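You operate a simulated robot arm through the tools that you are given. There is no shell and no other tool. Be economical: measure what you need, move in short steps, check, and stop when the job is done.

You are at the controls of a simulated two-armed robot. One attempt, no reset.

Task
Shut the blue drawer. Put one of the rags from the top of the blue cabinet in the carton on the end table of the right bench. Shut the bottom table drawer. Take the grey cup and leave it on the panel on the top of the yellow table. Put the orange cup on the shelf of the green table. Put the small filter box on the top of the green table away on the shelf of the green table. Fetch the blue pot and set it on the shelf of the green table. Put the white small cap from the top of the green table on the rubber block there and the grey small cap on top of the brown wood block there. Take the small seals box and put it on the back board of the right bench. Turn the pressure dial to 2 bar. Take the ticket from the far end of the back board and leave it on the back board of the left bench. Put one of the end caps from the far end of the back board on the front of the right bench. Stack the small box marked "plugs" from the back board of the right bench on top of the small box labelled "wedges". Do these in any order. Set down upright: grey cup, orange cup, small filter box, blue pot, small cap, small seals box, end cap.

The check looks at the end state, three seconds after you hand in, the way a careful person would. Anything else that was tipped, shoved, dropped, spilled or broken makes it a failure. Lids that push on must go on centred and level and be pressed home; caps that screw on are set level and turned clockwise until they are tight.

Robot
Two 7-joint arms with fingered hands on one trunk, on a base that drives. Base frame: it is fixed to the floor where the robot stands at the start and does not move with it; the origin is under the middle of the robot, x ahead of it, y to its left, z up. Units: cm, rad, N and s.
The left shoulder is at the start at [5.9, 10.4, 100.7], the right one opposite. With the tool pointing down near the work surface each hand reaches from about 28 to 60 cm from the robot's upright axis, wherever it stands, measured 20 degrees to its own side. Places, roughly: back board of the left bench [-290, -90, 80]; back board of the right bench [-230, 110, 80]; blue drawer [60, -10, 70]; blue pot [-350, 325, 100]; bottom table drawer [60, 150, 60]; carton [-125, 250, 100]; end cap (4x7x5 cm) [-190, 280, 90]; front of the right bench (158x22 cm) [-124, 72, 84]; grey cup (10x7x8 cm) [-350, 280, 90]; orange cup (10x7x8 cm) [-350, 290, 90]; panel (19x19x2 cm) [-420, 100, 80]; pressure dial [-200, 270, 90]; rag (8x6x3 cm) [70, -30, 90]; rubber block (5x5x3 cm) [-370, 290, 90]; shelf of the green table [-350, 310, 30]; small box [-250, 125, 75]; small cap [-350, 325, 100]; small filter box [-375, 300, 100]; small seals box [-325, 350, 100]; ticket [-175, 275, 75]; wood block (9x5x6 cm) [-350, 350, 90]. Payload 2.4 kg a hand.
The TCP of each hand is the grasp point between the finger pads, 1.7 cm short of the fingertips. In the tool frame z runs along the fingers and y along their closing line. The gripper opens to 8.8 cm. The gripper's body begins 4.7 cm behind the TCP. The gripper is a hand of 2 fingers: y runs from the thumb to the fingers, the wrist lies at [0, 0, -16.5] in the tool frame.
Orientation is that of the tool frame in the base frame, as a unit quaternion [x, y, z, w]. With the fingers straight down and closing along the base's y, the tool's x points along the base's -x, its y along +y and its z along -z.

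Tools
- The arms move only by the tool servo_tool. It takes "left_motion", "right_motion" or both (then of equal length, played together; a hand with none holds still); each is a list of rows, each a list of 6 numbers: the shift along the base's x, y, z in units of 20 mm (1.0 is 20 mm), then the turn, a rotation vector about the base's x, y, z in units of 4 degrees (1.0 is 4 degrees). In form: [[dx, dy, dz, ax, ay, az], ...]. A call has 1 to 10 rows; each row shifts and turns the commanded pose from where the row before left it. A call with a number of a shift or a turn outside -1 to 1 is refused whole. Rows are played at 5 a second. More than 5 cm and 0.15 rad between two rows, and nothing of the call is played. A pose out of reach is approached as far as the arm can. The call stops where the force on the tool passes 40 N (or 10 N more than at its start, if that is more) or the arm is blocked; 0.2 s more then pass. In this call time passes only in rows, and 0.2 s behind the last. It gives the time, the measured TCP pose, the force on the tool (base axes), the opening and the grip force at its end, in the units of the frame above (readings bear some noise), with the torque about the TCP (base axes, N m) and any sound that the robot's microphone picked up.
- Cameras (640 x 400 px; columns grow to the right, rows downward): "scene" is now at [11.24, -3.08, 96.39]; the picture's right is [-0.39, -0.92, 0.00], its down [0.22, -0.09, -0.97] and it looks along [0.89, -0.38, 0.24] (base axes); focal length 214 px, centre (320, 200). "left" rides on the left gripper at [-5, 0.3, -6.4] in its tool frame; the picture's right is [-0.06, -1.00, 0.00], its down [0.78, -0.05, -0.62] and it looks along [0.62, -0.04, 0.79] (tool axes); focal length 275 px, centre (320, 200). "right" rides on the right gripper at [5, 0.3, -6.4] in its tool frame; the picture's right is [-0.06, 1.00, 0.00], its down [-0.78, -0.05, -0.62] and it looks along [-0.62, -0.04, 0.79] (tool axes); focal length 275 px, centre (320, 200). There is no depth. A picture from a camera that has moved, and an enlarged one, comes with that camera's place and axes in the base frame and with its lens.
- grab_frame(camera): a new picture of that camera. No time passes.
- slide_trunk(by): slides the trunk up (or, below 0, down) by that many cm; the arms and the scene camera ride with it, the base frame stays. It gives what a move gives, with no picture.
- drive_base(legs): drives the robot by 1 to 6 legs, each [ahead, left, turn to the left] in cm, cm and rad, along the robot's own axes; the way and the turn of a leg run together, so that a leg with both is an arc; at most 150 cm and 3.142 rad a leg. The arms and the cameras ride along, it lands a little off, and it stops where it bumps. It gives what a move gives.
- curl_fingers(finger1, thumb_bend, hand): sets how far each is bent, from 0 (flat) to 1 (curled in); at 0.3 the hand is open as for a grip, at 0.7 the pads meet at the TCP. One left out holds its place. A second passes; each finger stops where it meets its share of the squeeze, and holds until it gets a number again. It is the only way to open and close the hand. It gives what a move gives, with no picture; readings hold the bend of each and the force on the fingers (four entries, about 0 where the hand has none), thumb and palm.
- pan_tilt(pan, tilt): turns the head with the scene camera to pan (to the left, within 1.047 rad either way) and tilt (down, from -0.506 to 1.204), counted from straight ahead of the robot. It gives what a move gives.
- zoom(camera, box): a new picture of the part [left, top, right, bottom] of that camera's present view, enlarged. No time passes.
- hand_in(): hands the job in; it is judged then, once.

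Go step by step. Nothing tells you exact positions but the pictures and the camera data: compare them with the known pose of the tool, close in by small moves and look again before you grip or let go. The budget is 577 turns and 370 pictures, counting those below and the enlarged ones. Unless the task says otherwise, let go and move clear before handing in, and close with one line.

The tools are called after "Call:" by a JSON object that holds its "op" and its "data". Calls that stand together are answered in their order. servo_tool: Moves the arms, as the interface text tells. Its arguments: {"type":"object","properties":{"left_motion":{"type":"array","items":{"type":"array","items":{"type":"number"}}},"right_motion":{"type":"array","items":{"type":"array","items":{"type":"number"}}}},"required":[]} The other tools are called the same way: slide_trunk (by) slides the trunk up or down; curl_fingers (finger1, thumb_bend, hand) moves the fingers one by one; drive_base (legs) drives the base; pan_tilt (pan, tilt) turns the head that bears the scene camera; grab_frame (camera) takes a picture; zoom (camera, box) takes an enlarged picture of a part of a camera's view; hand_in () hands the job in.

At the start:

```text
t: 0.0
left_tcp_pos: [35.64, 1.99, 109.46]
left_orientation: [0.0, 1.0, 0.0, 0.0]
left_force: [-0.4, -0.7, 0.3]
left_wrist_torque: [-0.01, -0.03, 0.04]
left_grip_width: 8.79
left_grip_force: 0.1
left_shape: jaw
left_bend: [0.3, 0.3]
left_finger forces: [0.0, 0.0, 0.0, 0.0, 0.0, 0.0]
right_tcp_pos: [37.87, -34.1, 115.41]
right_orientation: [0.0, 1.0, 0.0, 0.0]
right_force: [0.5, 0.3, 1.3]
right_wrist_torque: [0.0, -0.03, -0.01]
right_grip_width: 8.78
right_grip_force: 0.0
right_shape: jaw
right_bend: [0.3, 0.3]
right_finger forces: [0.1, 0.1, 0.0, 0.0, 0.1, 0.0]
trunk travel left (down, up): [-23.9, 61.1]
robot x, y, heading: [-0.36, 0.28, 0.007]
head pan, tilt: [-0.771, 0.295]
```

scene: 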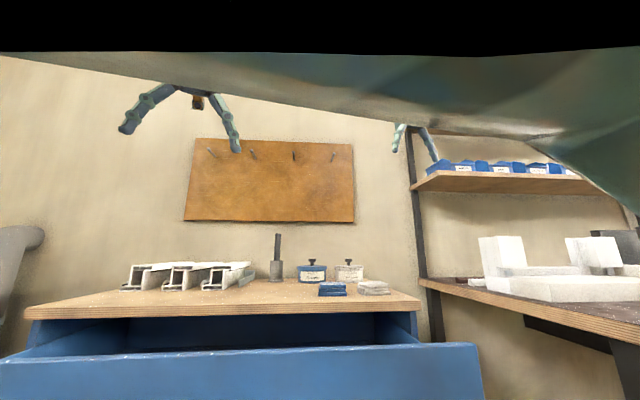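
right: 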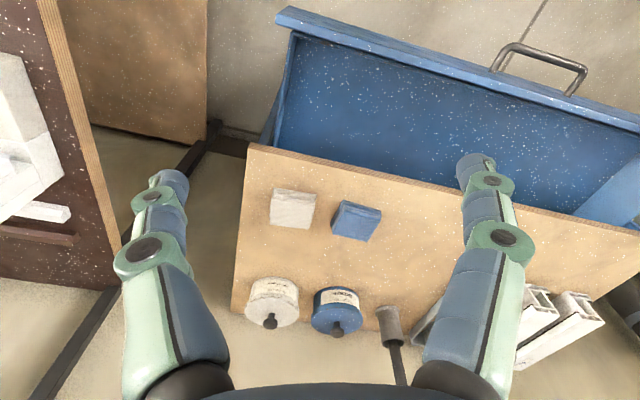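
left: 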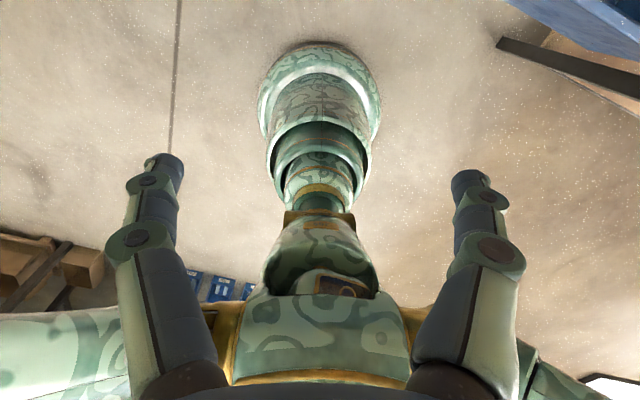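

I see the blue cabinet ahead with its drawer open and rags on top at the right. First I look around with the head tilted down.

Call:
{"op": "pan_tilt", "data": {"pan": -0.2, "tilt": 0.8}}

Call:
{"op": "grab_frame", "data": {"camera": "scene"}}

Call:
{"op": "grab_frame", "data": {"camera": "right"}}

```text
t: 1.0
left_tcp_pos: [35.71, 1.77, 109.47]
left_orientation: [0.0, 1.0, 0.0, 0.0]
left_force: [-0.2, 0.5, 0.3]
left_wrist_torque: [0.0, -0.04, -0.02]
left_grip_width: 8.79
left_grip_force: 0.2
left_shape: jaw
left_bend: [0.3, 0.3]
left_finger forces: [0.0, 0.0, 0.0, 0.1, 0.0, 0.0]
right_tcp_pos: [37.87, -34.17, 115.38]
right_orientation: [-0.001, 1.0, 0.001, -0.001]
right_force: [-0.2, 0.0, -0.1]
right_wrist_torque: [-0.04, -0.02, 0.0]
right_grip_width: 8.77
right_grip_force: 0.0
right_shape: jaw
right_bend: [0.3, 0.3]
right_finger forces: [0.0, 0.0, 0.0, 0.1, 0.0, 0.0]
trunk travel left (down, up): [-23.9, 61.1]
robot x, y, heading: [-0.01, -0.02, 0.001]
head pan, tilt: [-0.201, 0.799]
```

```text
366 pictures are left
camera scene: at [11.67, -1.5, 87.14], right [-0.2, -0.98, 0.0], down [-0.7, 0.14, -0.7], along [0.69, -0.14, -0.71], focal length 214 px, centre (320, 200)
```

scene: 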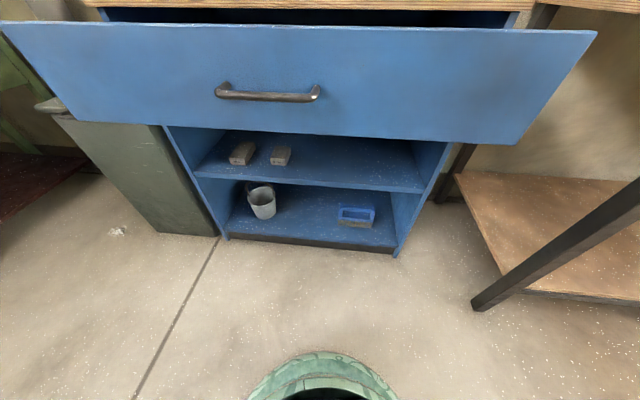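

```text
365 pictures are left
camera right: at [32.81, -33.96, 121.72], right [0.06, 1.0, 0.0], down [0.78, -0.05, 0.62], along [0.62, -0.04, -0.79], focal length 275 px, centre (320, 200)
```

right: 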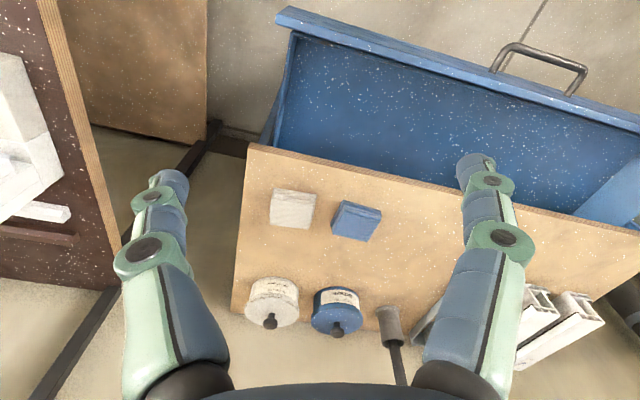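

The drawer face runs at about −17.5° yaw, with its centre near [47,−2], sticking out about 17 cm. I back off, square up to it and close the left fingers to push.

Call:
{"op": "drive_base", "data": {"legs": [[-28, 0, 0], [0, 0, -0.305]]}}

Call:
{"op": "curl_fingers", "data": {"hand": "left", "finger1": 0.7, "thumb_bend": 0.7}}

Call:
{"op": "pan_tilt", "data": {"pan": 0.0, "tilt": 0.3}}

Call:
{"op": "grab_frame", "data": {"camera": "scene"}}

```text
t: 3.9
left_tcp_pos: [7.11, -9.03, 109.39]
left_orientation: [0.152, 0.988, 0.0, 0.0]
left_force: [-0.4, 0.4, -0.6]
left_wrist_torque: [0.01, -0.01, -0.02]
left_grip_width: 8.8
left_grip_force: 0.0
left_shape: jaw
left_bend: [0.3, 0.3]
left_finger forces: [0.0, 0.0, 0.0, 0.0, 0.0, 0.0]
right_tcp_pos: [-1.65, -43.96, 115.33]
right_orientation: [0.153, 0.988, 0.0, 0.0]
right_force: [-0.8, -0.3, -0.8]
right_wrist_torque: [0.02, 0.02, 0.01]
right_grip_width: 8.8
right_grip_force: 0.1
right_shape: jaw
right_bend: [0.3, 0.3]
right_finger forces: [0.1, 0.1, 0.0, 0.0, 0.0, 0.0]
trunk travel left (down, up): [-23.9, 61.1]
robot x, y, heading: [-27.31, -0.03, -0.308]
head pan, tilt: [-0.201, 0.799]
```

```text
t: 4.9
left_tcp_pos: [7.07, -9.0, 109.39]
left_orientation: [0.153, 0.988, -0.001, 0.0]
left_force: [-1.9, 0.7, -0.1]
left_wrist_torque: [0.03, 0.05, 0.0]
left_grip_width: 0.0
left_grip_force: 0.1
left_shape: fingers
left_bend: [0.7, 0.7]
left_finger forces: [0.1, 0.0, 0.0, 0.1, 0.0, 0.0]
right_tcp_pos: [-1.76, -43.92, 115.33]
right_orientation: [0.154, 0.988, 0.0, 0.0]
right_force: [-0.5, -1.0, 0.0]
right_wrist_torque: [0.02, 0.0, -0.01]
right_grip_width: 8.76
right_grip_force: 0.1
right_shape: jaw
right_bend: [0.3, 0.3]
right_finger forces: [0.0, 0.1, 0.0, 0.0, 0.0, 0.1]
trunk travel left (down, up): [-23.9, 61.1]
robot x, y, heading: [-27.38, 0.2, -0.309]
head pan, tilt: [-0.201, 0.799]
```

```text
t: 5.8
left_tcp_pos: [7.23, -9.07, 109.47]
left_orientation: [0.153, 0.988, 0.0, 0.0]
left_force: [-0.2, -0.3, -0.1]
left_wrist_torque: [-0.01, 0.03, -0.01]
left_grip_width: 0.0
left_grip_force: 0.0
left_shape: fingers
left_bend: [0.7, 0.7]
left_finger forces: [0.0, 0.0, 0.0, 0.1, 0.0, 0.1]
right_tcp_pos: [-1.65, -43.88, 115.27]
right_orientation: [0.153, 0.988, 0.0, 0.001]
right_force: [-1.1, 0.0, 0.0]
right_wrist_torque: [0.0, -0.03, 0.0]
right_grip_width: 8.78
right_grip_force: 0.1
right_shape: jaw
right_bend: [0.3, 0.3]
right_finger forces: [0.0, 0.0, 0.1, 0.1, 0.1, 0.0]
trunk travel left (down, up): [-23.9, 61.1]
robot x, y, heading: [-27.5, -0.21, -0.309]
head pan, tilt: [0.0, 0.3]
```

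```text
364 pictures are left
camera scene: at [-14.99, -3.79, 91.54], right [-0.3, -0.95, 0.0], down [-0.28, 0.09, -0.95], along [0.91, -0.29, -0.3], focal length 214 px, centre (320, 200)
```

scene: 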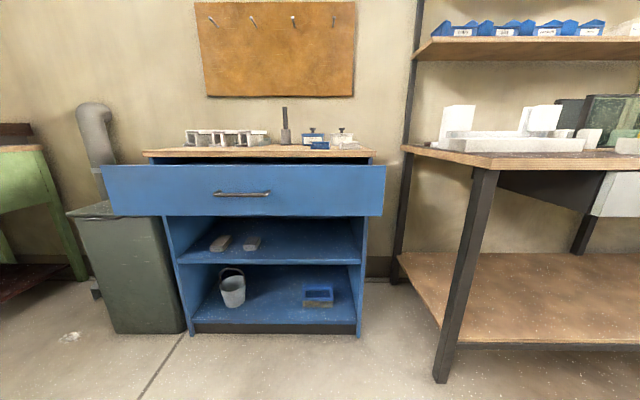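

The view is square now. I pitch the left hand forward and lower it in front of the drawer, right of the handle.

Call:
{"op": "servo_tool", "data": {"left_motion": [[0.4, 0.23, -0.9, -0.303, -0.953, 0], [0.4, 0.23, -0.9, -0.303, -0.953, 0], [0.4, 0.23, -0.9, -0.303, -0.953, 0], [0.4, 0.23, -0.9, -0.303, -0.953, 0], [0.4, 0.23, -0.9, -0.303, -0.953, 0], [0.4, 0.23, -0.9, -0.303, -0.953, 0], [0.4, 0.23, -0.9, -0.303, -0.953, 0], [0.4, 0.23, -0.9, -0.303, -0.953, 0], [0.4, 0.23, -0.9, -0.303, -0.953, 0], [0.4, 0.23, -0.9, -0.303, -0.953, 0]]}}

Call:
{"op": "servo_tool", "data": {"left_motion": [[0.3, 0, -0.9, -0.303, -0.953, 0], [0.3, 0, -0.9, -0.303, -0.953, 0], [0.3, 0, -0.9, -0.303, -0.953, 0], [0.3, 0, -0.9, -0.303, -0.953, 0], [0.3, 0, -0.9, -0.303, -0.953, 0], [0.3, 0, -0.9, -0.303, -0.953, 0], [0.3, 0, -0.9, -0.303, -0.953, 0], [0.3, 0, -0.9, -0.303, -0.953, 0]]}}

Call:
{"op": "grab_frame", "data": {"camera": "scene"}}

```text
t: 8.0
left_tcp_pos: [15.12, -4.4, 91.41]
left_orientation: [0.144, 0.928, -0.052, 0.339]
left_force: [-0.1, 0.7, 0.6]
left_wrist_torque: [-0.01, 0.0, -0.01]
left_grip_width: 0.01
left_grip_force: 0.0
left_shape: fingers
left_bend: [0.7, 0.7]
left_finger forces: [0.0, 0.0, 0.0, 0.0, 0.1, 0.0]
right_tcp_pos: [-1.75, -43.89, 115.29]
right_orientation: [0.154, 0.988, 0.0, 0.0]
right_force: [0.8, -0.2, 0.4]
right_wrist_torque: [0.0, 0.01, 0.05]
right_grip_width: 8.76
right_grip_force: 0.0
right_shape: jaw
right_bend: [0.3, 0.3]
right_finger forces: [0.0, 0.1, 0.0, 0.0, 0.1, 0.1]
trunk travel left (down, up): [-23.9, 61.1]
robot x, y, heading: [-27.53, -0.05, -0.308]
head pan, tilt: [0.0, 0.3]
```

```text
t: 9.8
left_tcp_pos: [16.56, -6.36, 82.95]
left_orientation: [0.145, 0.864, -0.096, 0.473]
left_force: [0.3, 0.9, 0.2]
left_wrist_torque: [0.01, 0.01, 0.01]
left_grip_width: 0.03
left_grip_force: 0.0
left_shape: fingers
left_bend: [0.7, 0.7]
left_finger forces: [0.0, 0.0, 0.1, 0.0, 0.0, 0.0]
left hand out of reach, approached as far as the arm can: row 5, 6, 7, 8
right_tcp_pos: [-1.71, -44.0, 115.27]
right_orientation: [0.153, 0.988, 0.001, 0.0]
right_force: [0.1, -0.4, 0.4]
right_wrist_torque: [-0.05, 0.0, 0.01]
right_grip_width: 8.78
right_grip_force: 0.0
right_shape: jaw
right_bend: [0.3, 0.3]
right_finger forces: [0.0, 0.0, 0.1, 0.1, 0.1, 0.1]
trunk travel left (down, up): [-23.9, 61.1]
robot x, y, heading: [-27.65, 0.05, -0.301]
head pan, tilt: [0.0, 0.3]
```

```text
363 pictures are left
camera scene: at [-14.99, -3.78, 91.54], right [-0.3, -0.95, 0.0], down [-0.28, 0.09, -0.96], along [0.91, -0.29, -0.3], focal length 214 px, centre (320, 200)
```

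scene: 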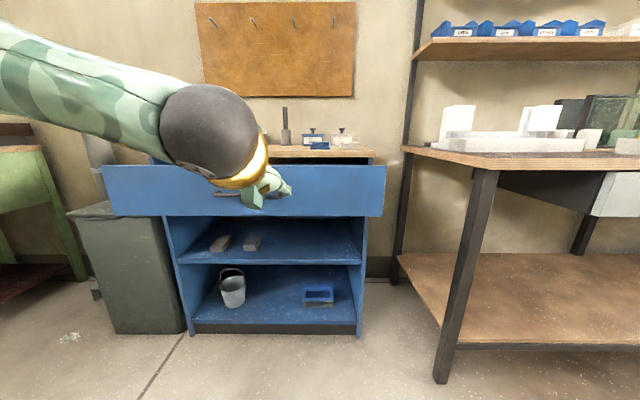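

Near reach limit when close in; I slide the trunk down 9 cm and extend the hand forward toward the face.

Call:
{"op": "slide_trunk", "data": {"by": -9}}

Call:
{"op": "servo_tool", "data": {"left_motion": [[0.953, -0.303, 0, 0, 0, 0], [0.953, -0.303, 0, 0, 0, 0], [0.953, -0.303, 0, 0, 0, 0], [0.953, -0.303, 0, 0, 0, 0], [0.953, -0.303, 0, 0, 0, 0]]}}

Call:
{"op": "grab_frame", "data": {"camera": "scene"}}

```text
t: 11.1
left_tcp_pos: [16.64, -6.36, 74.07]
left_orientation: [0.144, 0.863, -0.095, 0.475]
left_force: [0.3, 0.4, -0.3]
left_wrist_torque: [0.02, 0.0, -0.02]
left_grip_width: 0.0
left_grip_force: 0.1
left_shape: fingers
left_bend: [0.7, 0.7]
left_finger forces: [0.0, 0.1, 0.1, 0.1, 0.1, 0.1]
right_tcp_pos: [0.27, -44.61, 104.62]
right_orientation: [0.153, 0.988, 0.004, -0.025]
right_force: [0.0, 0.1, 0.7]
right_wrist_torque: [0.0, -0.01, 0.01]
right_grip_width: 8.78
right_grip_force: 0.1
right_shape: jaw
right_bend: [0.3, 0.3]
right_finger forces: [0.1, 0.0, 0.0, 0.0, 0.0, 0.0]
trunk travel left (down, up): [-14.9, 70.1]
robot x, y, heading: [-27.28, -0.15, -0.308]
head pan, tilt: [0.0, 0.3]
```

```text
t: 12.3
left_tcp_pos: [26.02, -9.5, 73.86]
left_orientation: [0.145, 0.863, -0.096, 0.474]
left_force: [-0.2, -0.9, 0.4]
left_wrist_torque: [0.01, -0.02, -0.02]
left_grip_width: 0.0
left_grip_force: 0.1
left_shape: fingers
left_bend: [0.7, 0.7]
left_finger forces: [0.0, 0.1, 0.1, 0.0, 0.1, 0.0]
right_tcp_pos: [0.22, -44.58, 104.49]
right_orientation: [0.153, 0.988, 0.004, -0.025]
right_force: [0.2, 0.7, -0.4]
right_wrist_torque: [-0.02, 0.02, -0.02]
right_grip_width: 8.78
right_grip_force: 0.0
right_shape: jaw
right_bend: [0.3, 0.3]
right_finger forces: [0.0, 0.0, 0.0, 0.1, 0.0, 0.0]
trunk travel left (down, up): [-14.9, 70.1]
robot x, y, heading: [-27.6, 0.17, -0.302]
head pan, tilt: [0.0, 0.3]
```

```text
362 pictures are left
camera scene: at [-14.59, -3.91, 82.63], right [-0.3, -0.95, 0.0], down [-0.28, 0.09, -0.96], along [0.91, -0.29, -0.3], focal length 214 px, centre (320, 200)
```

scene: 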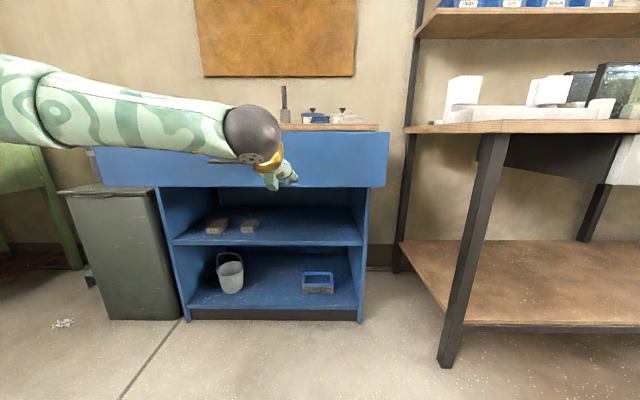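

The fingertips are aimed at the lower half of the drawer face, right of the handle. Continue pushing.

Call:
{"op": "servo_tool", "data": {"left_motion": [[0.953, -0.303, 0, 0, 0, 0], [0.953, -0.303, 0, 0, 0, 0], [0.953, -0.303, 0, 0, 0, 0], [0.953, -0.303, 0, 0, 0, 0], [0.953, -0.303, 0, 0, 0, 0], [0.953, -0.303, 0, 0, 0, 0], [0.953, -0.303, 0, 0, 0, 0], [0.953, -0.303, 0, 0, 0, 0], [0.953, -0.303, 0, 0, 0, 0], [0.953, -0.303, 0, 0, 0, 0]]}}

Call:
{"op": "grab_frame", "data": {"camera": "scene"}}

```text
t: 14.5
left_tcp_pos: [43.32, -14.98, 74.0]
left_orientation: [0.145, 0.863, -0.097, 0.475]
left_force: [-0.2, 0.4, -0.3]
left_wrist_torque: [-0.06, 0.0, -0.01]
left_grip_width: 0.0
left_grip_force: 0.1
left_shape: fingers
left_bend: [0.7, 0.7]
left_finger forces: [0.1, 0.1, 0.1, 0.1, 0.0, 0.0]
left hand out of reach, approached as far as the arm can: row 10
right_tcp_pos: [0.27, -44.66, 104.59]
right_orientation: [0.153, 0.988, 0.003, -0.025]
right_force: [-0.2, -0.4, -0.1]
right_wrist_torque: [-0.01, -0.01, -0.01]
right_grip_width: 8.8
right_grip_force: 0.0
right_shape: jaw
right_bend: [0.3, 0.3]
right_finger forces: [0.0, 0.1, 0.0, 0.0, 0.0, 0.0]
trunk travel left (down, up): [-14.9, 70.1]
robot x, y, heading: [-27.86, -0.01, -0.305]
head pan, tilt: [0.0, 0.3]
```

```text
361 pictures are left
camera scene: at [-14.58, -3.93, 82.63], right [-0.3, -0.95, 0.0], down [-0.28, 0.09, -0.96], along [0.91, -0.29, -0.3], focal length 214 px, centre (320, 200)
```

scene: 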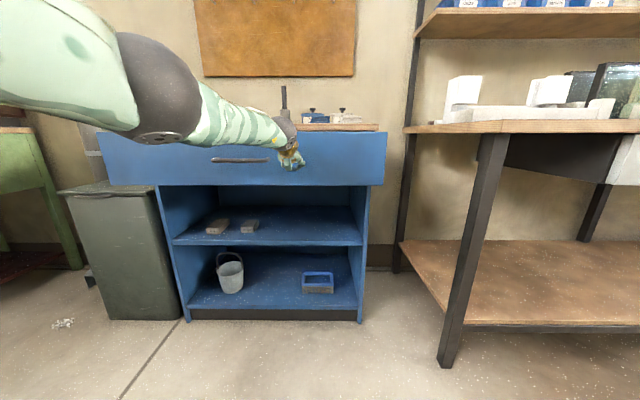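

The arm is fully out with the face about at contact. I drive forward a little to push.

Call:
{"op": "drive_base", "data": {"legs": [[6, 0, 0]]}}

Call:
{"op": "grab_frame", "data": {"camera": "scene"}}

```text
t: 15.4
left_tcp_pos: [49.03, -16.75, 73.99]
left_orientation: [0.144, 0.863, -0.096, 0.475]
left_force: [0.2, -0.3, 0.3]
left_wrist_torque: [0.01, 0.0, 0.01]
left_grip_width: 0.03
left_grip_force: 0.0
left_shape: fingers
left_bend: [0.7, 0.7]
left_finger forces: [0.0, 0.0, 0.0, 0.0, 0.0, 0.0]
right_tcp_pos: [5.99, -46.34, 104.65]
right_orientation: [0.153, 0.988, 0.004, -0.025]
right_force: [1.0, 0.0, -0.4]
right_wrist_torque: [0.03, -0.01, 0.02]
right_grip_width: 8.79
right_grip_force: 0.0
right_shape: jaw
right_bend: [0.3, 0.3]
right_finger forces: [0.0, 0.0, 0.1, 0.0, 0.0, 0.0]
trunk travel left (down, up): [-14.9, 70.1]
robot x, y, heading: [-21.75, -1.8, -0.306]
head pan, tilt: [0.0, 0.3]
```

```text
360 pictures are left
camera scene: at [-8.85, -5.73, 82.63], right [-0.3, -0.95, 0.0], down [-0.28, 0.09, -0.96], along [0.91, -0.29, -0.3], focal length 214 px, centre (320, 200)
```

scene: 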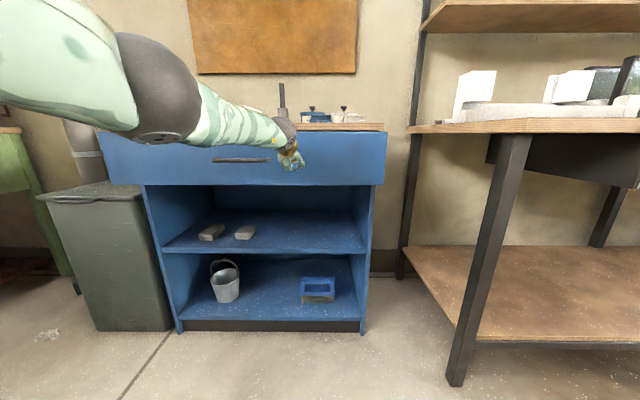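

The drawer moves in with me. Continue.

Call:
{"op": "drive_base", "data": {"legs": [[9, 0, 0]]}}

Call:
{"op": "grab_frame", "data": {"camera": "scene"}}

```text
t: 16.6
left_tcp_pos: [57.62, -19.4, 74.02]
left_orientation: [0.145, 0.863, -0.096, 0.474]
left_force: [-13.4, 3.3, -5.6]
left_wrist_torque: [0.05, 0.13, -0.07]
left_grip_width: 0.01
left_grip_force: 7.4
left_shape: fingers
left_bend: [0.71, 0.71]
left_finger forces: [4.0, 0.0, 0.0, 0.1, 11.5, 0.0]
right_tcp_pos: [14.4, -49.0, 104.67]
right_orientation: [0.152, 0.988, 0.004, -0.024]
right_force: [0.9, -0.2, -0.6]
right_wrist_torque: [0.0, -0.01, 0.02]
right_grip_width: 8.81
right_grip_force: 0.1
right_shape: jaw
right_bend: [0.3, 0.3]
right_finger forces: [0.0, 0.0, 0.1, 0.0, 0.0, 0.1]
trunk travel left (down, up): [-14.9, 70.1]
robot x, y, heading: [-13.39, -4.26, -0.306]
head pan, tilt: [0.0, 0.3]
```

```text
359 pictures are left
camera scene: at [-0.33, -8.43, 82.63], right [-0.3, -0.95, 0.0], down [-0.28, 0.09, -0.96], along [0.91, -0.29, -0.3], focal length 214 px, centre (320, 200)
```

scene: 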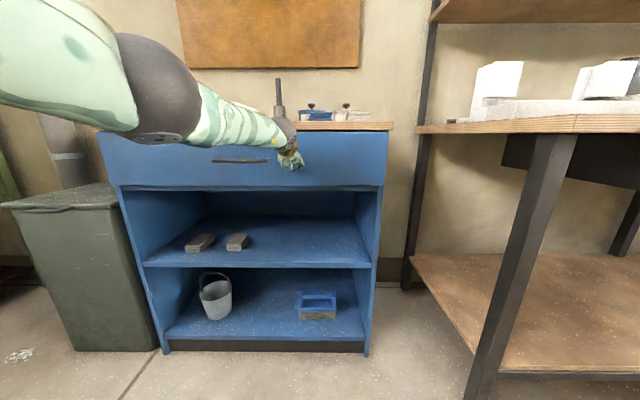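

Contact force rose to 13 N, so it may be closed. I zoom to check.

Call:
{"op": "zoom", "data": {"camera": "scene", "box": [300, 100, 420, 210]}}

Call:
{"op": "drive_base", "data": {"legs": [[2, 0, 0]]}}

Call:
{"op": "zoom", "data": {"camera": "scene", "box": [300, 100, 420, 210]}}

```text
3.64 times, centred on (360, 155) of scene
camera zoom: at [-0.33, -8.43, 82.63], right [-0.3, -0.95, 0.0], down [-0.28, 0.09, -0.96], along [0.91, -0.29, -0.3], focal length 780 px, centre (174, 364)
```

zoom: 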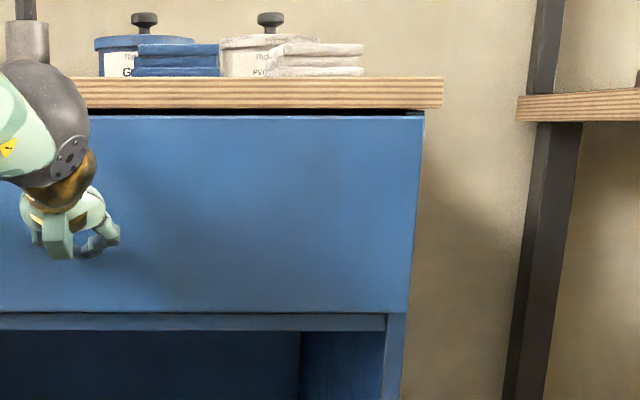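

```text
t: 17.3
left_tcp_pos: [57.69, -19.63, 73.59]
left_orientation: [0.144, 0.865, -0.096, 0.47]
left_force: [-22.1, 9.3, 6.2]
left_wrist_torque: [0.01, 0.03, 0.07]
left_grip_width: 0.0
left_grip_force: 15.7
left_shape: fingers
left_bend: [0.74, 0.74]
left_finger forces: [15.5, 0.0, 0.0, 0.1, 15.4, 0.0]
right_tcp_pos: [14.77, -49.17, 104.73]
right_orientation: [0.153, 0.988, 0.003, -0.023]
right_force: [0.3, -1.0, 0.3]
right_wrist_torque: [-0.02, -0.01, -0.01]
right_grip_width: 8.78
right_grip_force: 0.2
right_shape: jaw
right_bend: [0.3, 0.3]
right_finger forces: [0.1, 0.0, 0.0, 0.0, 0.0, 0.0]
trunk travel left (down, up): [-14.9, 70.1]
robot x, y, heading: [-12.73, -4.65, -0.308]
head pan, tilt: [0.0, 0.3]
stopped in leg 1: the force on the tool passed its limit at 62 N (the readings are from after the stop); the commanded pose is now the measured one
```

```text
3.64 times, centred on (360, 155) of scene
camera zoom: at [0.0, -8.52, 82.67], right [-0.3, -0.95, 0.0], down [-0.28, 0.09, -0.96], along [0.91, -0.29, -0.29], focal length 780 px, centre (174, 364)
```

zoom: 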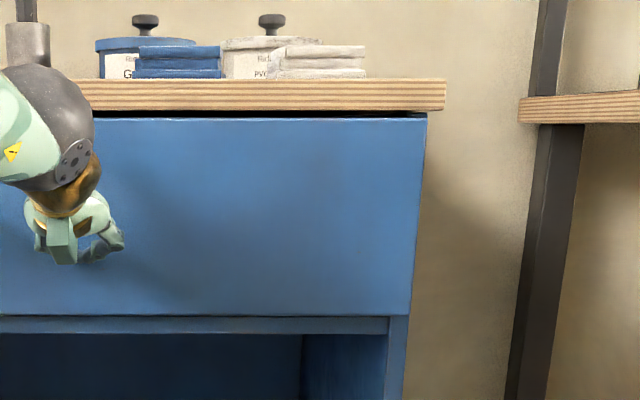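

The drawer is shut and pressed home. I back off and raise the left arm out of the way.

Call:
{"op": "drive_base", "data": {"legs": [[-12, 0, 0]]}}

Call:
{"op": "servo_tool", "data": {"left_motion": [[-0.953, 0.303, 0.3, 0.303, 0.953, 0], [-0.953, 0.303, 0.3, 0.303, 0.953, 0], [-0.953, 0.303, 0.5, 0.303, 0.953, 0], [-0.953, 0.303, 0.7, 0.303, 0.953, 0], [-0.953, 0.303, 1, 0.303, 0.953, 0], [-0.953, 0.303, 1, 0.303, 0.953, 0], [-0.953, 0.303, 1, 0.303, 0.953, 0], [-0.8, 0.303, 1, 0.303, 0.953, 0], [-0.8, 0.303, 1, 0.303, 0.953, 0], [-0.5, 0.303, 1, 0.303, 0.953, 0]]}}

Call:
{"op": "slide_trunk", "data": {"by": 12}}

Call:
{"op": "servo_tool", "data": {"left_motion": [[-0.5, 0.303, 0.5, 0.303, 0.953, 0], [-0.5, 0.303, 0.5, 0.303, 0.953, 0], [-0.5, 0.303, 0.5, 0.303, 0.953, 0], [-0.5, 0.303, 0.5, 0.303, 0.953, 0]]}}

```text
t: 18.5
left_tcp_pos: [46.39, -16.18, 73.63]
left_orientation: [0.146, 0.866, -0.097, 0.469]
left_force: [-0.2, -0.4, 0.3]
left_wrist_torque: [0.02, 0.0, 0.01]
left_grip_width: 0.0
left_grip_force: 0.1
left_shape: fingers
left_bend: [0.7, 0.7]
left_finger forces: [0.0, 0.0, 0.1, 0.0, 0.1, 0.1]
right_tcp_pos: [3.49, -45.59, 104.46]
right_orientation: [0.153, 0.988, 0.004, -0.025]
right_force: [0.5, 0.5, -0.1]
right_wrist_torque: [0.0, 0.01, 0.01]
right_grip_width: 8.76
right_grip_force: 0.0
right_shape: jaw
right_bend: [0.3, 0.3]
right_finger forces: [0.1, 0.0, 0.1, 0.0, 0.1, 0.0]
trunk travel left (down, up): [-14.9, 70.1]
robot x, y, heading: [-23.76, -0.7, -0.308]
head pan, tilt: [0.0, 0.3]
```

```text
t: 20.7
left_tcp_pos: [28.69, -9.93, 89.12]
left_orientation: [0.154, 0.976, -0.048, 0.143]
left_force: [-0.5, 0.1, 0.2]
left_wrist_torque: [0.0, 0.01, 0.0]
left_grip_width: 0.0
left_grip_force: 0.2
left_shape: fingers
left_bend: [0.7, 0.7]
left_finger forces: [0.0, 0.0, 0.0, 0.0, 0.0, 0.0]
right_tcp_pos: [3.46, -45.45, 104.64]
right_orientation: [0.153, 0.988, 0.003, -0.025]
right_force: [0.0, -0.2, 0.0]
right_wrist_torque: [0.01, 0.0, 0.02]
right_grip_width: 8.77
right_grip_force: 0.2
right_shape: jaw
right_bend: [0.3, 0.3]
right_finger forces: [0.0, 0.1, 0.0, 0.1, 0.1, 0.1]
trunk travel left (down, up): [-14.9, 70.1]
robot x, y, heading: [-24.42, -0.92, -0.308]
head pan, tilt: [0.0, 0.3]
```

```text
t: 22.2
left_tcp_pos: [28.66, -10.1, 101.02]
left_orientation: [0.153, 0.977, -0.048, 0.143]
left_force: [-0.2, 0.3, -0.2]
left_wrist_torque: [0.0, 0.0, -0.02]
left_grip_width: 0.0
left_grip_force: 0.1
left_shape: fingers
left_bend: [0.7, 0.7]
left_finger forces: [0.0, 0.0, 0.0, 0.0, 0.1, 0.1]
right_tcp_pos: [3.43, -45.68, 116.65]
right_orientation: [0.153, 0.988, 0.004, -0.024]
right_force: [0.0, 0.3, 0.5]
right_wrist_torque: [0.0, -0.01, -0.01]
right_grip_width: 8.8
right_grip_force: 0.0
right_shape: jaw
right_bend: [0.3, 0.3]
right_finger forces: [0.0, 0.1, 0.1, 0.1, 0.0, 0.1]
trunk travel left (down, up): [-26.9, 58.1]
robot x, y, heading: [-24.4, -0.94, -0.313]
head pan, tilt: [0.0, 0.3]
```

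```text
t: 23.2
left_tcp_pos: [24.78, -7.5, 105.05]
left_orientation: [0.151, 0.988, -0.026, 0.006]
left_force: [0.2, 0.2, 1.6]
left_wrist_torque: [-0.02, 0.0, -0.02]
left_grip_width: 0.0
left_grip_force: 0.0
left_shape: fingers
left_bend: [0.7, 0.7]
left_finger forces: [0.0, 0.1, 0.1, 0.0, 0.0, 0.1]
right_tcp_pos: [3.47, -45.64, 116.53]
right_orientation: [0.153, 0.988, 0.004, -0.024]
right_force: [0.5, -0.5, 0.9]
right_wrist_torque: [0.0, 0.0, 0.0]
right_grip_width: 8.79
right_grip_force: 0.1
right_shape: jaw
right_bend: [0.3, 0.3]
right_finger forces: [0.1, 0.0, 0.0, 0.1, 0.0, 0.0]
trunk travel left (down, up): [-26.9, 58.1]
robot x, y, heading: [-23.93, -1.25, -0.303]
head pan, tilt: [0.0, 0.3]
```

Retract the left hand a bit higher and approach the cabinet for the rag; then look through the right camera.

Call:
{"op": "servo_tool", "data": {"left_motion": [[-0.953, 0.303, 0.8, 0, 0, 0], [-0.953, 0.303, 0.8, 0, 0, 0], [-0.953, 0.303, 0.8, 0, 0, 0], [-0.953, 0.303, 0.8, 0, 0, 0], [-0.953, 0.303, 0.8, 0, 0, 0], [0, 0, 0, 0, 0, 0], [0, 0, 0, 0, 0, 0], [0, 0, 0, 0, 0, 0], [0, 0, 0, 0, 0, 0], [0, 0, 0, 0, 0, 0]], "right_motion": [[0.303, 0.953, 0, 0.05, 0.14, 0], [0.303, 0.953, 0, 0.05, 0.14, 0], [0.303, 0.953, 0, 0.05, 0.14, 0], [0.303, 0.953, 0, 0.05, 0.14, 0], [0.303, 0.953, 0, 0.05, 0.14, 0], [0.303, 0.953, 0, 0, 0, 0], [0.303, 0.953, 0, 0, 0, 0], [0.303, 0.953, 0, 0, 0, 0], [0.303, 0.953, 0, 0, 0, 0], [0.303, 0.953, 0, 0, 0, 0]]}}

Call:
{"op": "drive_base", "data": {"legs": [[39, 0, 0]]}}

Call:
{"op": "grab_frame", "data": {"camera": "right"}}

Call:
{"op": "grab_frame", "data": {"camera": "scene"}}

```text
t: 25.4
left_tcp_pos: [15.17, -4.62, 113.04]
left_orientation: [0.152, 0.988, -0.027, 0.007]
left_force: [-0.6, 0.4, -0.3]
left_wrist_torque: [-0.01, 0.01, -0.02]
left_grip_width: 0.0
left_grip_force: 0.1
left_shape: fingers
left_bend: [0.7, 0.7]
left_finger forces: [0.0, 0.0, 0.1, 0.1, 0.0, 0.0]
right_tcp_pos: [9.55, -26.5, 116.55]
right_orientation: [0.153, 0.987, 0.008, -0.05]
right_force: [0.2, 0.1, -0.1]
right_wrist_torque: [-0.03, -0.01, 0.02]
right_grip_width: 8.79
right_grip_force: 0.1
right_shape: jaw
right_bend: [0.3, 0.3]
right_finger forces: [0.1, 0.0, 0.1, 0.0, 0.0, 0.0]
trunk travel left (down, up): [-26.9, 58.1]
robot x, y, heading: [-24.37, -1.01, -0.312]
head pan, tilt: [0.0, 0.3]
```

```text
t: 27.9
left_tcp_pos: [52.25, -16.47, 113.12]
left_orientation: [0.153, 0.988, -0.027, 0.007]
left_force: [-0.3, 0.5, -0.8]
left_wrist_torque: [-0.01, 0.01, -0.03]
left_grip_width: 0.0
left_grip_force: 0.1
left_shape: fingers
left_bend: [0.7, 0.7]
left_finger forces: [0.1, 0.0, 0.0, 0.0, 0.0, 0.0]
right_tcp_pos: [46.61, -38.35, 116.58]
right_orientation: [0.154, 0.987, 0.008, -0.051]
right_force: [0.7, 0.0, -0.2]
right_wrist_torque: [-0.01, -0.01, 0.03]
right_grip_width: 8.79
right_grip_force: 0.0
right_shape: jaw
right_bend: [0.3, 0.3]
right_finger forces: [0.1, 0.0, 0.1, 0.1, 0.0, 0.1]
trunk travel left (down, up): [-26.9, 58.1]
robot x, y, heading: [12.63, -12.74, -0.312]
head pan, tilt: [0.0, 0.3]
```

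```text
356 pictures are left
camera right: at [42.5, -36.98, 123.42], right [0.36, 0.93, -0.01], down [0.79, -0.3, 0.54], along [0.5, -0.2, -0.84], focal length 275 px, centre (320, 200)
```

right: 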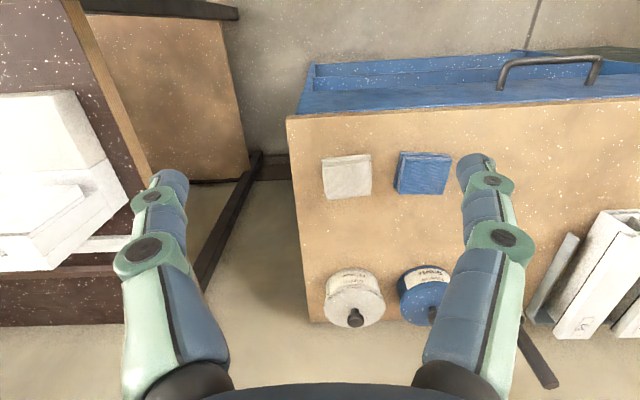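

```text
355 pictures are left
camera scene: at [25.19, -16.63, 94.54], right [-0.3, -0.95, 0.0], down [-0.28, 0.09, -0.96], along [0.91, -0.29, -0.3], focal length 214 px, centre (320, 200)
```

scene: 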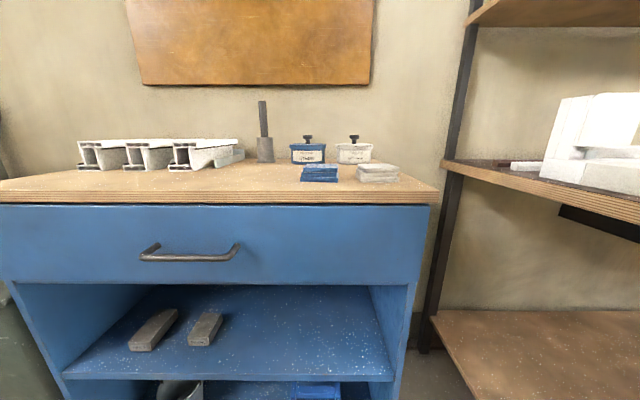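

Both rags are visible; I zoom to measure their size and orientation.

Call:
{"op": "zoom", "data": {"camera": "right", "box": [280, 120, 480, 245]}}

```text
3.20 times, centred on (380, 182) of right
camera zoom: at [42.5, -36.98, 123.42], right [0.36, 0.93, -0.01], down [0.79, -0.3, 0.54], along [0.5, -0.2, -0.84], focal length 881 px, centre (128, 256)
```

zoom: 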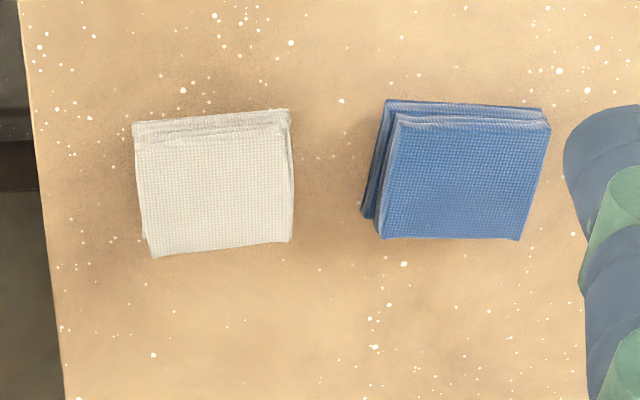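

White rag centre is about [61.8,−40.4], 7 cm wide laterally, top about z 88.5. I straighten the right hand and move above it.

Call:
{"op": "servo_tool", "data": {"right_motion": [[0.76, -0.1, -0.9, -0.22, -0.7, 0], [0.76, -0.1, -0.9, -0.22, -0.7, 0], [0.76, -0.1, -0.9, 0, 0, 0], [0.76, -0.1, -0.9, 0, 0, 0], [0.76, -0.1, -0.9, 0, 0, 0], [0.76, -0.1, -0.9, 0, 0, 0], [0.76, -0.1, -0.9, 0, 0, 0], [0.76, -0.1, -0.9, 0, 0, 0], [0.76, -0.1, -0.9, 0, 0, 0], [0.76, -0.1, -0.9, 0, 0, 0]]}}

Call:
{"op": "grab_frame", "data": {"camera": "right"}}

Call:
{"op": "grab_frame", "data": {"camera": "scene"}}

```text
t: 30.1
left_tcp_pos: [52.23, -16.52, 113.19]
left_orientation: [0.153, 0.988, -0.027, 0.006]
left_force: [0.0, -0.2, 0.5]
left_wrist_torque: [-0.01, 0.0, -0.01]
left_grip_width: 0.01
left_grip_force: 0.0
left_shape: fingers
left_bend: [0.7, 0.7]
left_finger forces: [0.1, 0.1, 0.1, 0.1, 0.0, 0.1]
right_tcp_pos: [61.78, -40.41, 98.6]
right_orientation: [0.154, 0.988, 0.0, 0.0]
right_force: [0.1, -0.3, 0.5]
right_wrist_torque: [0.03, -0.02, -0.05]
right_grip_width: 8.79
right_grip_force: 0.1
right_shape: jaw
right_bend: [0.3, 0.3]
right_finger forces: [0.0, 0.0, 0.1, 0.0, 0.1, 0.1]
trunk travel left (down, up): [-26.9, 58.1]
robot x, y, heading: [12.89, -12.87, -0.313]
head pan, tilt: [0.0, 0.3]
```

```text
353 pictures are left
camera right: at [57.07, -38.77, 104.94], right [0.36, 0.93, 0.0], down [0.73, -0.28, 0.62], along [0.58, -0.22, -0.79], focal length 275 px, centre (320, 200)
```

right: 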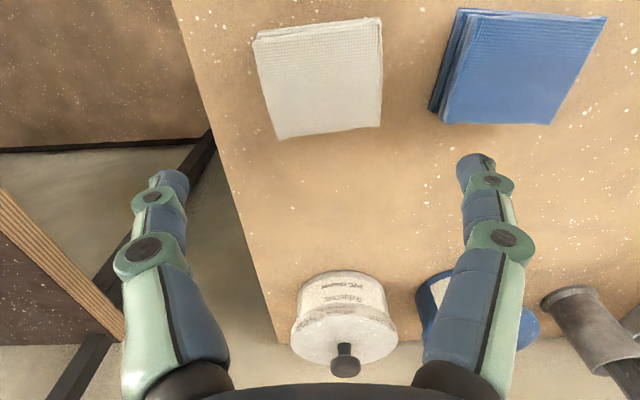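

```text
352 pictures are left
camera scene: at [25.19, -16.63, 94.54], right [-0.3, -0.95, 0.0], down [-0.28, 0.09, -0.96], along [0.91, -0.29, -0.3], focal length 214 px, centre (320, 200)
```

scene: 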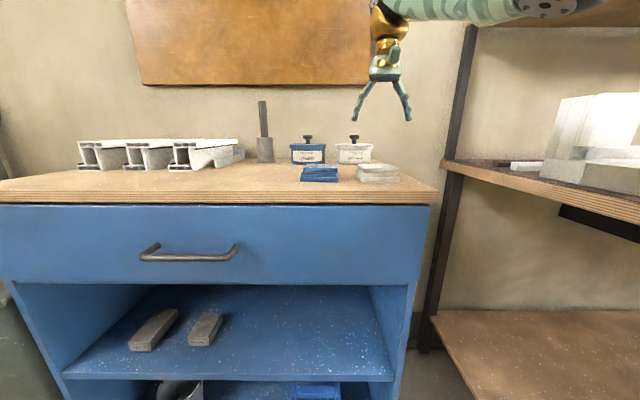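

Alignment is good; I descend around the rag and close.

Call:
{"op": "servo_tool", "data": {"right_motion": [[-0.2, 0.1, -0.9, 0, 0, 0], [0, 0, -0.9, 0, 0, 0], [0, 0, -0.9, 0, 0, 0], [0, 0, -0.9, 0, 0, 0], [0, 0, -0.9, 0, 0, 0], [0, 0, -0.9, 0, 0, 0]]}}

Call:
{"op": "grab_frame", "data": {"camera": "right"}}

```text
t: 31.5
left_tcp_pos: [52.17, -16.56, 113.13]
left_orientation: [0.153, 0.988, -0.026, 0.006]
left_force: [0.2, 1.0, -0.4]
left_wrist_torque: [0.01, -0.04, 0.01]
left_grip_width: 0.01
left_grip_force: 0.3
left_shape: fingers
left_bend: [0.7, 0.7]
left_finger forces: [0.0, 0.0, 0.0, 0.1, 0.0, 0.1]
right_tcp_pos: [61.33, -40.28, 87.66]
right_orientation: [0.154, 0.988, 0.001, 0.0]
right_force: [-0.1, 0.1, -0.7]
right_wrist_torque: [0.02, 0.0, 0.02]
right_grip_width: 8.8
right_grip_force: 0.0
right_shape: jaw
right_bend: [0.3, 0.3]
right_finger forces: [0.1, 0.0, 0.0, 0.1, 0.1, 0.1]
trunk travel left (down, up): [-26.9, 58.1]
robot x, y, heading: [12.77, -12.61, -0.307]
head pan, tilt: [0.0, 0.3]
```

```text
351 pictures are left
camera right: at [56.63, -38.64, 94.09], right [0.36, 0.93, 0.0], down [0.73, -0.29, 0.62], along [0.58, -0.22, -0.79], focal length 275 px, centre (320, 200)
```

right: 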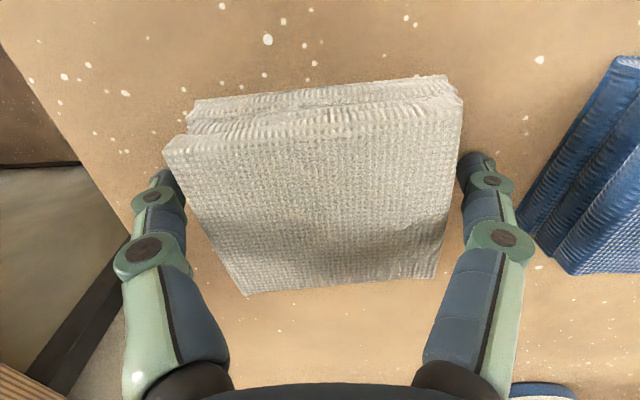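

Straddling the rag cleanly. Close.

Call:
{"op": "curl_fingers", "data": {"hand": "right", "finger1": 0.6, "thumb_bend": 0.6}}

Call:
{"op": "servo_tool", "data": {"right_motion": [[0, 0, 0.6, 0, 0, 0], [0, 0, 0.9, 0, 0, 0], [0, 0, 0.9, 0, 0, 0], [0, 0, 0.9, 0, 0, 0], [0, 0, 0.9, 0, 0, 0], [0, 0, 0.9, 0, 0, 0], [0, 0, 0.9, 0, 0, 0], [0, 0, 0.9, 0, 0, 0], [-0.5, 0, 0.9, 0, 0, 0], [-0.5, 0, 0.9, 0, 0, 0]]}}

Call:
{"op": "grab_frame", "data": {"camera": "right"}}

```text
t: 32.5
left_tcp_pos: [52.14, -16.39, 113.09]
left_orientation: [0.153, 0.988, -0.026, 0.006]
left_force: [-0.9, 0.1, 0.6]
left_wrist_torque: [0.0, 0.01, 0.01]
left_grip_width: 0.0
left_grip_force: 0.1
left_shape: fingers
left_bend: [0.7, 0.7]
left_finger forces: [0.1, 0.0, 0.1, 0.0, 0.1, 0.0]
right_tcp_pos: [61.35, -40.32, 87.88]
right_orientation: [0.154, 0.988, 0.0, 0.001]
right_force: [3.0, -3.5, 14.6]
right_wrist_torque: [-0.21, -0.01, -0.01]
right_grip_width: 6.38
right_grip_force: 19.9
right_shape: fingers
right_bend: [0.45, 0.5]
right_finger forces: [17.2, 0.1, 0.1, 0.1, 21.2, 0.0]
trunk travel left (down, up): [-26.9, 58.1]
robot x, y, heading: [12.92, -13.05, -0.314]
head pan, tilt: [0.0, 0.3]
```

```text
t: 34.7
left_tcp_pos: [52.15, -16.37, 113.09]
left_orientation: [0.153, 0.988, -0.027, 0.007]
left_force: [0.3, 0.2, -0.5]
left_wrist_torque: [-0.01, 0.01, 0.02]
left_grip_width: 0.01
left_grip_force: 0.1
left_shape: fingers
left_bend: [0.7, 0.7]
left_finger forces: [0.0, 0.1, 0.0, 0.0, 0.0, 0.0]
right_tcp_pos: [59.38, -40.25, 105.2]
right_orientation: [0.154, 0.988, 0.001, 0.0]
right_force: [0.1, -0.6, 0.4]
right_wrist_torque: [0.0, 0.0, -0.02]
right_grip_width: 6.17
right_grip_force: 16.2
right_shape: fingers
right_bend: [0.45, 0.51]
right_finger forces: [15.7, 0.1, 0.1, 0.0, 15.8, 0.0]
trunk travel left (down, up): [-26.9, 58.1]
robot x, y, heading: [12.63, -12.57, -0.31]
head pan, tilt: [0.0, 0.3]
```

```text
350 pictures are left
camera right: at [54.66, -38.51, 111.62], right [0.36, 0.93, 0.0], down [0.73, -0.29, 0.62], along [0.58, -0.22, -0.79], focal length 275 px, centre (320, 200)
```

right: 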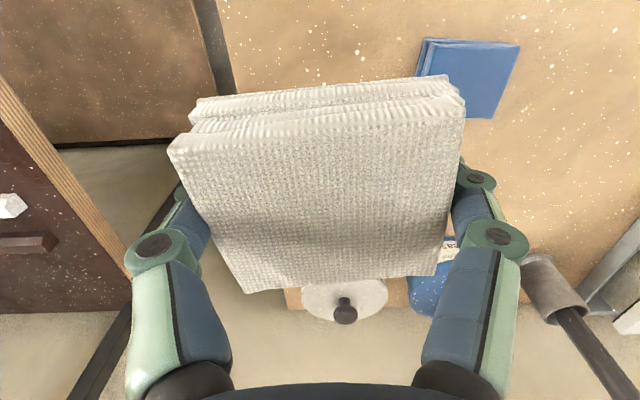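

Rag is in the right hand. I back away and turn left to look toward the bottom table drawer.

Call:
{"op": "drive_base", "data": {"legs": [[-60, 0, 0], [0, 0, 1.2]]}}

Call:
{"op": "grab_frame", "data": {"camera": "scene"}}

```text
t: 41.1
left_tcp_pos: [-27.35, 41.13, 112.91]
left_orientation: [-0.427, 0.904, -0.019, 0.02]
left_force: [0.6, 0.3, -0.1]
left_wrist_torque: [-0.01, 0.03, 0.01]
left_grip_width: 0.0
left_grip_force: 0.0
left_shape: fingers
left_bend: [0.7, 0.7]
left_finger forces: [0.0, 0.1, 0.0, 0.0, 0.0, 0.0]
right_tcp_pos: [-2.55, 38.9, 105.21]
right_orientation: [-0.426, 0.905, 0.0, -0.001]
right_force: [0.0, -0.2, -0.5]
right_wrist_torque: [-0.01, 0.02, 0.02]
right_grip_width: 6.22
right_grip_force: 15.6
right_shape: fingers
right_bend: [0.45, 0.51]
right_finger forces: [15.6, 0.0, 0.1, 0.0, 15.8, 0.0]
trunk travel left (down, up): [-26.9, 58.1]
robot x, y, heading: [-45.11, 5.95, 0.88]
head pan, tilt: [0.0, 0.3]
```

```text
349 pictures are left
camera scene: at [-36.92, 15.86, 94.54], right [0.77, -0.64, 0.0], down [-0.19, -0.23, -0.96], along [0.61, 0.74, -0.3], focal length 214 px, centre (320, 200)
```

scene: 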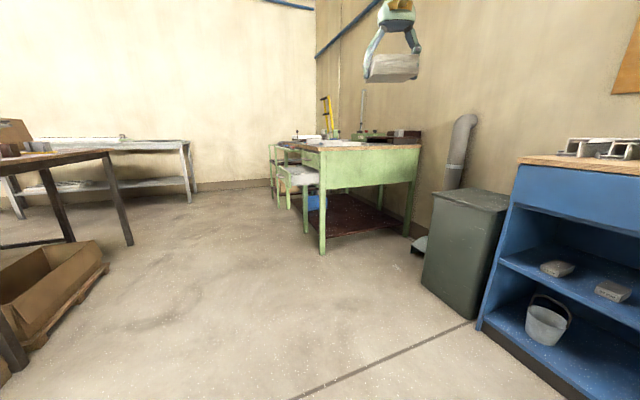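

A green desk with open drawers stands ahead. I zoom in on it and on the left part of the room.

Call:
{"op": "zoom", "data": {"camera": "scene", "box": [240, 90, 440, 260]}}

Call:
{"op": "zoom", "data": {"camera": "scene", "box": [0, 90, 200, 260]}}

```text
2.35 times, centred on (340, 175) of scene
camera zoom: at [-36.92, 15.86, 94.54], right [0.77, -0.64, 0.0], down [-0.19, -0.23, -0.96], along [0.61, 0.74, -0.3], focal length 505 px, centre (273, 259)
```

zoom: 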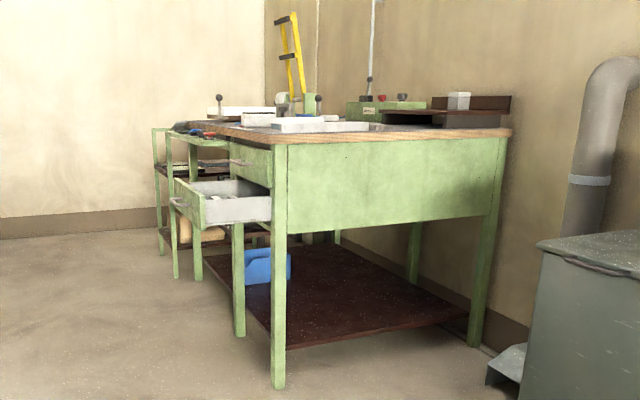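

```text
2.35 times, centred on (100, 175) of scene
camera zoom: at [-36.92, 15.86, 94.54], right [0.77, -0.64, 0.0], down [-0.19, -0.23, -0.96], along [0.61, 0.74, -0.3], focal length 505 px, centre (838, 259)
```

zoom: 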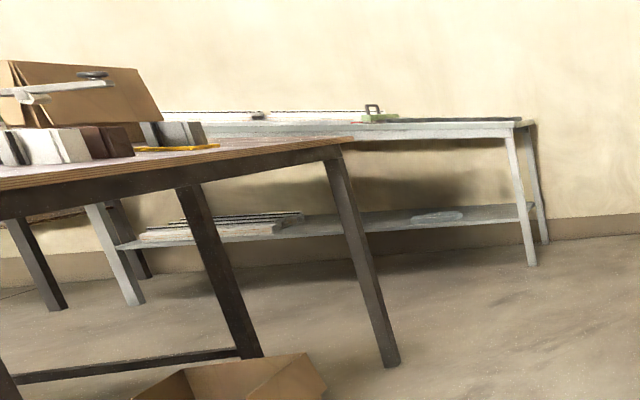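

The desk faces roughly −x (yaw about −0.33) with its bottom drawer protruding near [48,167]. I drive to stand in front of it.

Call:
{"op": "drive_base", "data": {"legs": [[0, 0, 0.54], [150, 0, 0], [15, 0, 0], [0, 0, -1.75]]}}

Call:
{"op": "grab_frame", "data": {"camera": "scene"}}

```text
t: 55.2
left_tcp_pos: [18.23, 164.87, 113.2]
left_orientation: [0.158, 0.987, -0.027, 0.007]
left_force: [0.4, 0.0, 0.5]
left_wrist_torque: [-0.04, 0.01, 0.01]
left_grip_width: 0.0
left_grip_force: 0.0
left_shape: fingers
left_bend: [0.7, 0.7]
left_finger forces: [0.0, 0.0, 0.0, 0.0, 0.0, 0.0]
right_tcp_pos: [25.32, 141.14, 105.29]
right_orientation: [0.16, 0.987, 0.001, 0.0]
right_force: [0.2, -0.4, 0.0]
right_wrist_torque: [-0.04, 0.0, 0.02]
right_grip_width: 6.21
right_grip_force: 15.3
right_shape: fingers
right_bend: [0.45, 0.51]
right_finger forces: [15.3, 0.0, 0.1, 0.1, 15.4, 0.0]
trunk travel left (down, up): [-26.9, 58.1]
robot x, y, heading: [-21.04, 169.05, -0.324]
head pan, tilt: [0.0, 0.3]
```

```text
346 pictures are left
camera scene: at [-8.7, 165.0, 94.54], right [-0.32, -0.95, 0.0], down [-0.28, 0.09, -0.96], along [0.91, -0.3, -0.3], focal length 214 px, centre (320, 200)
```

scene: 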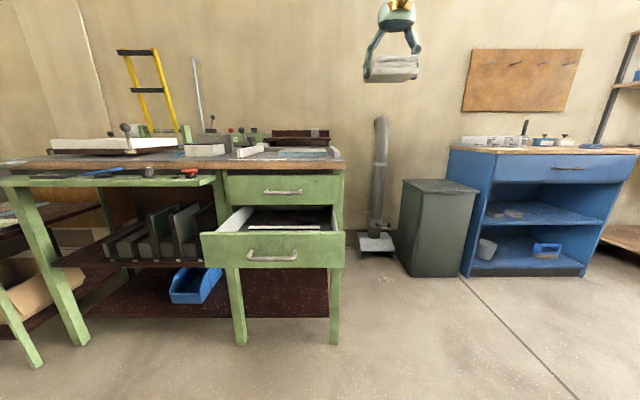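

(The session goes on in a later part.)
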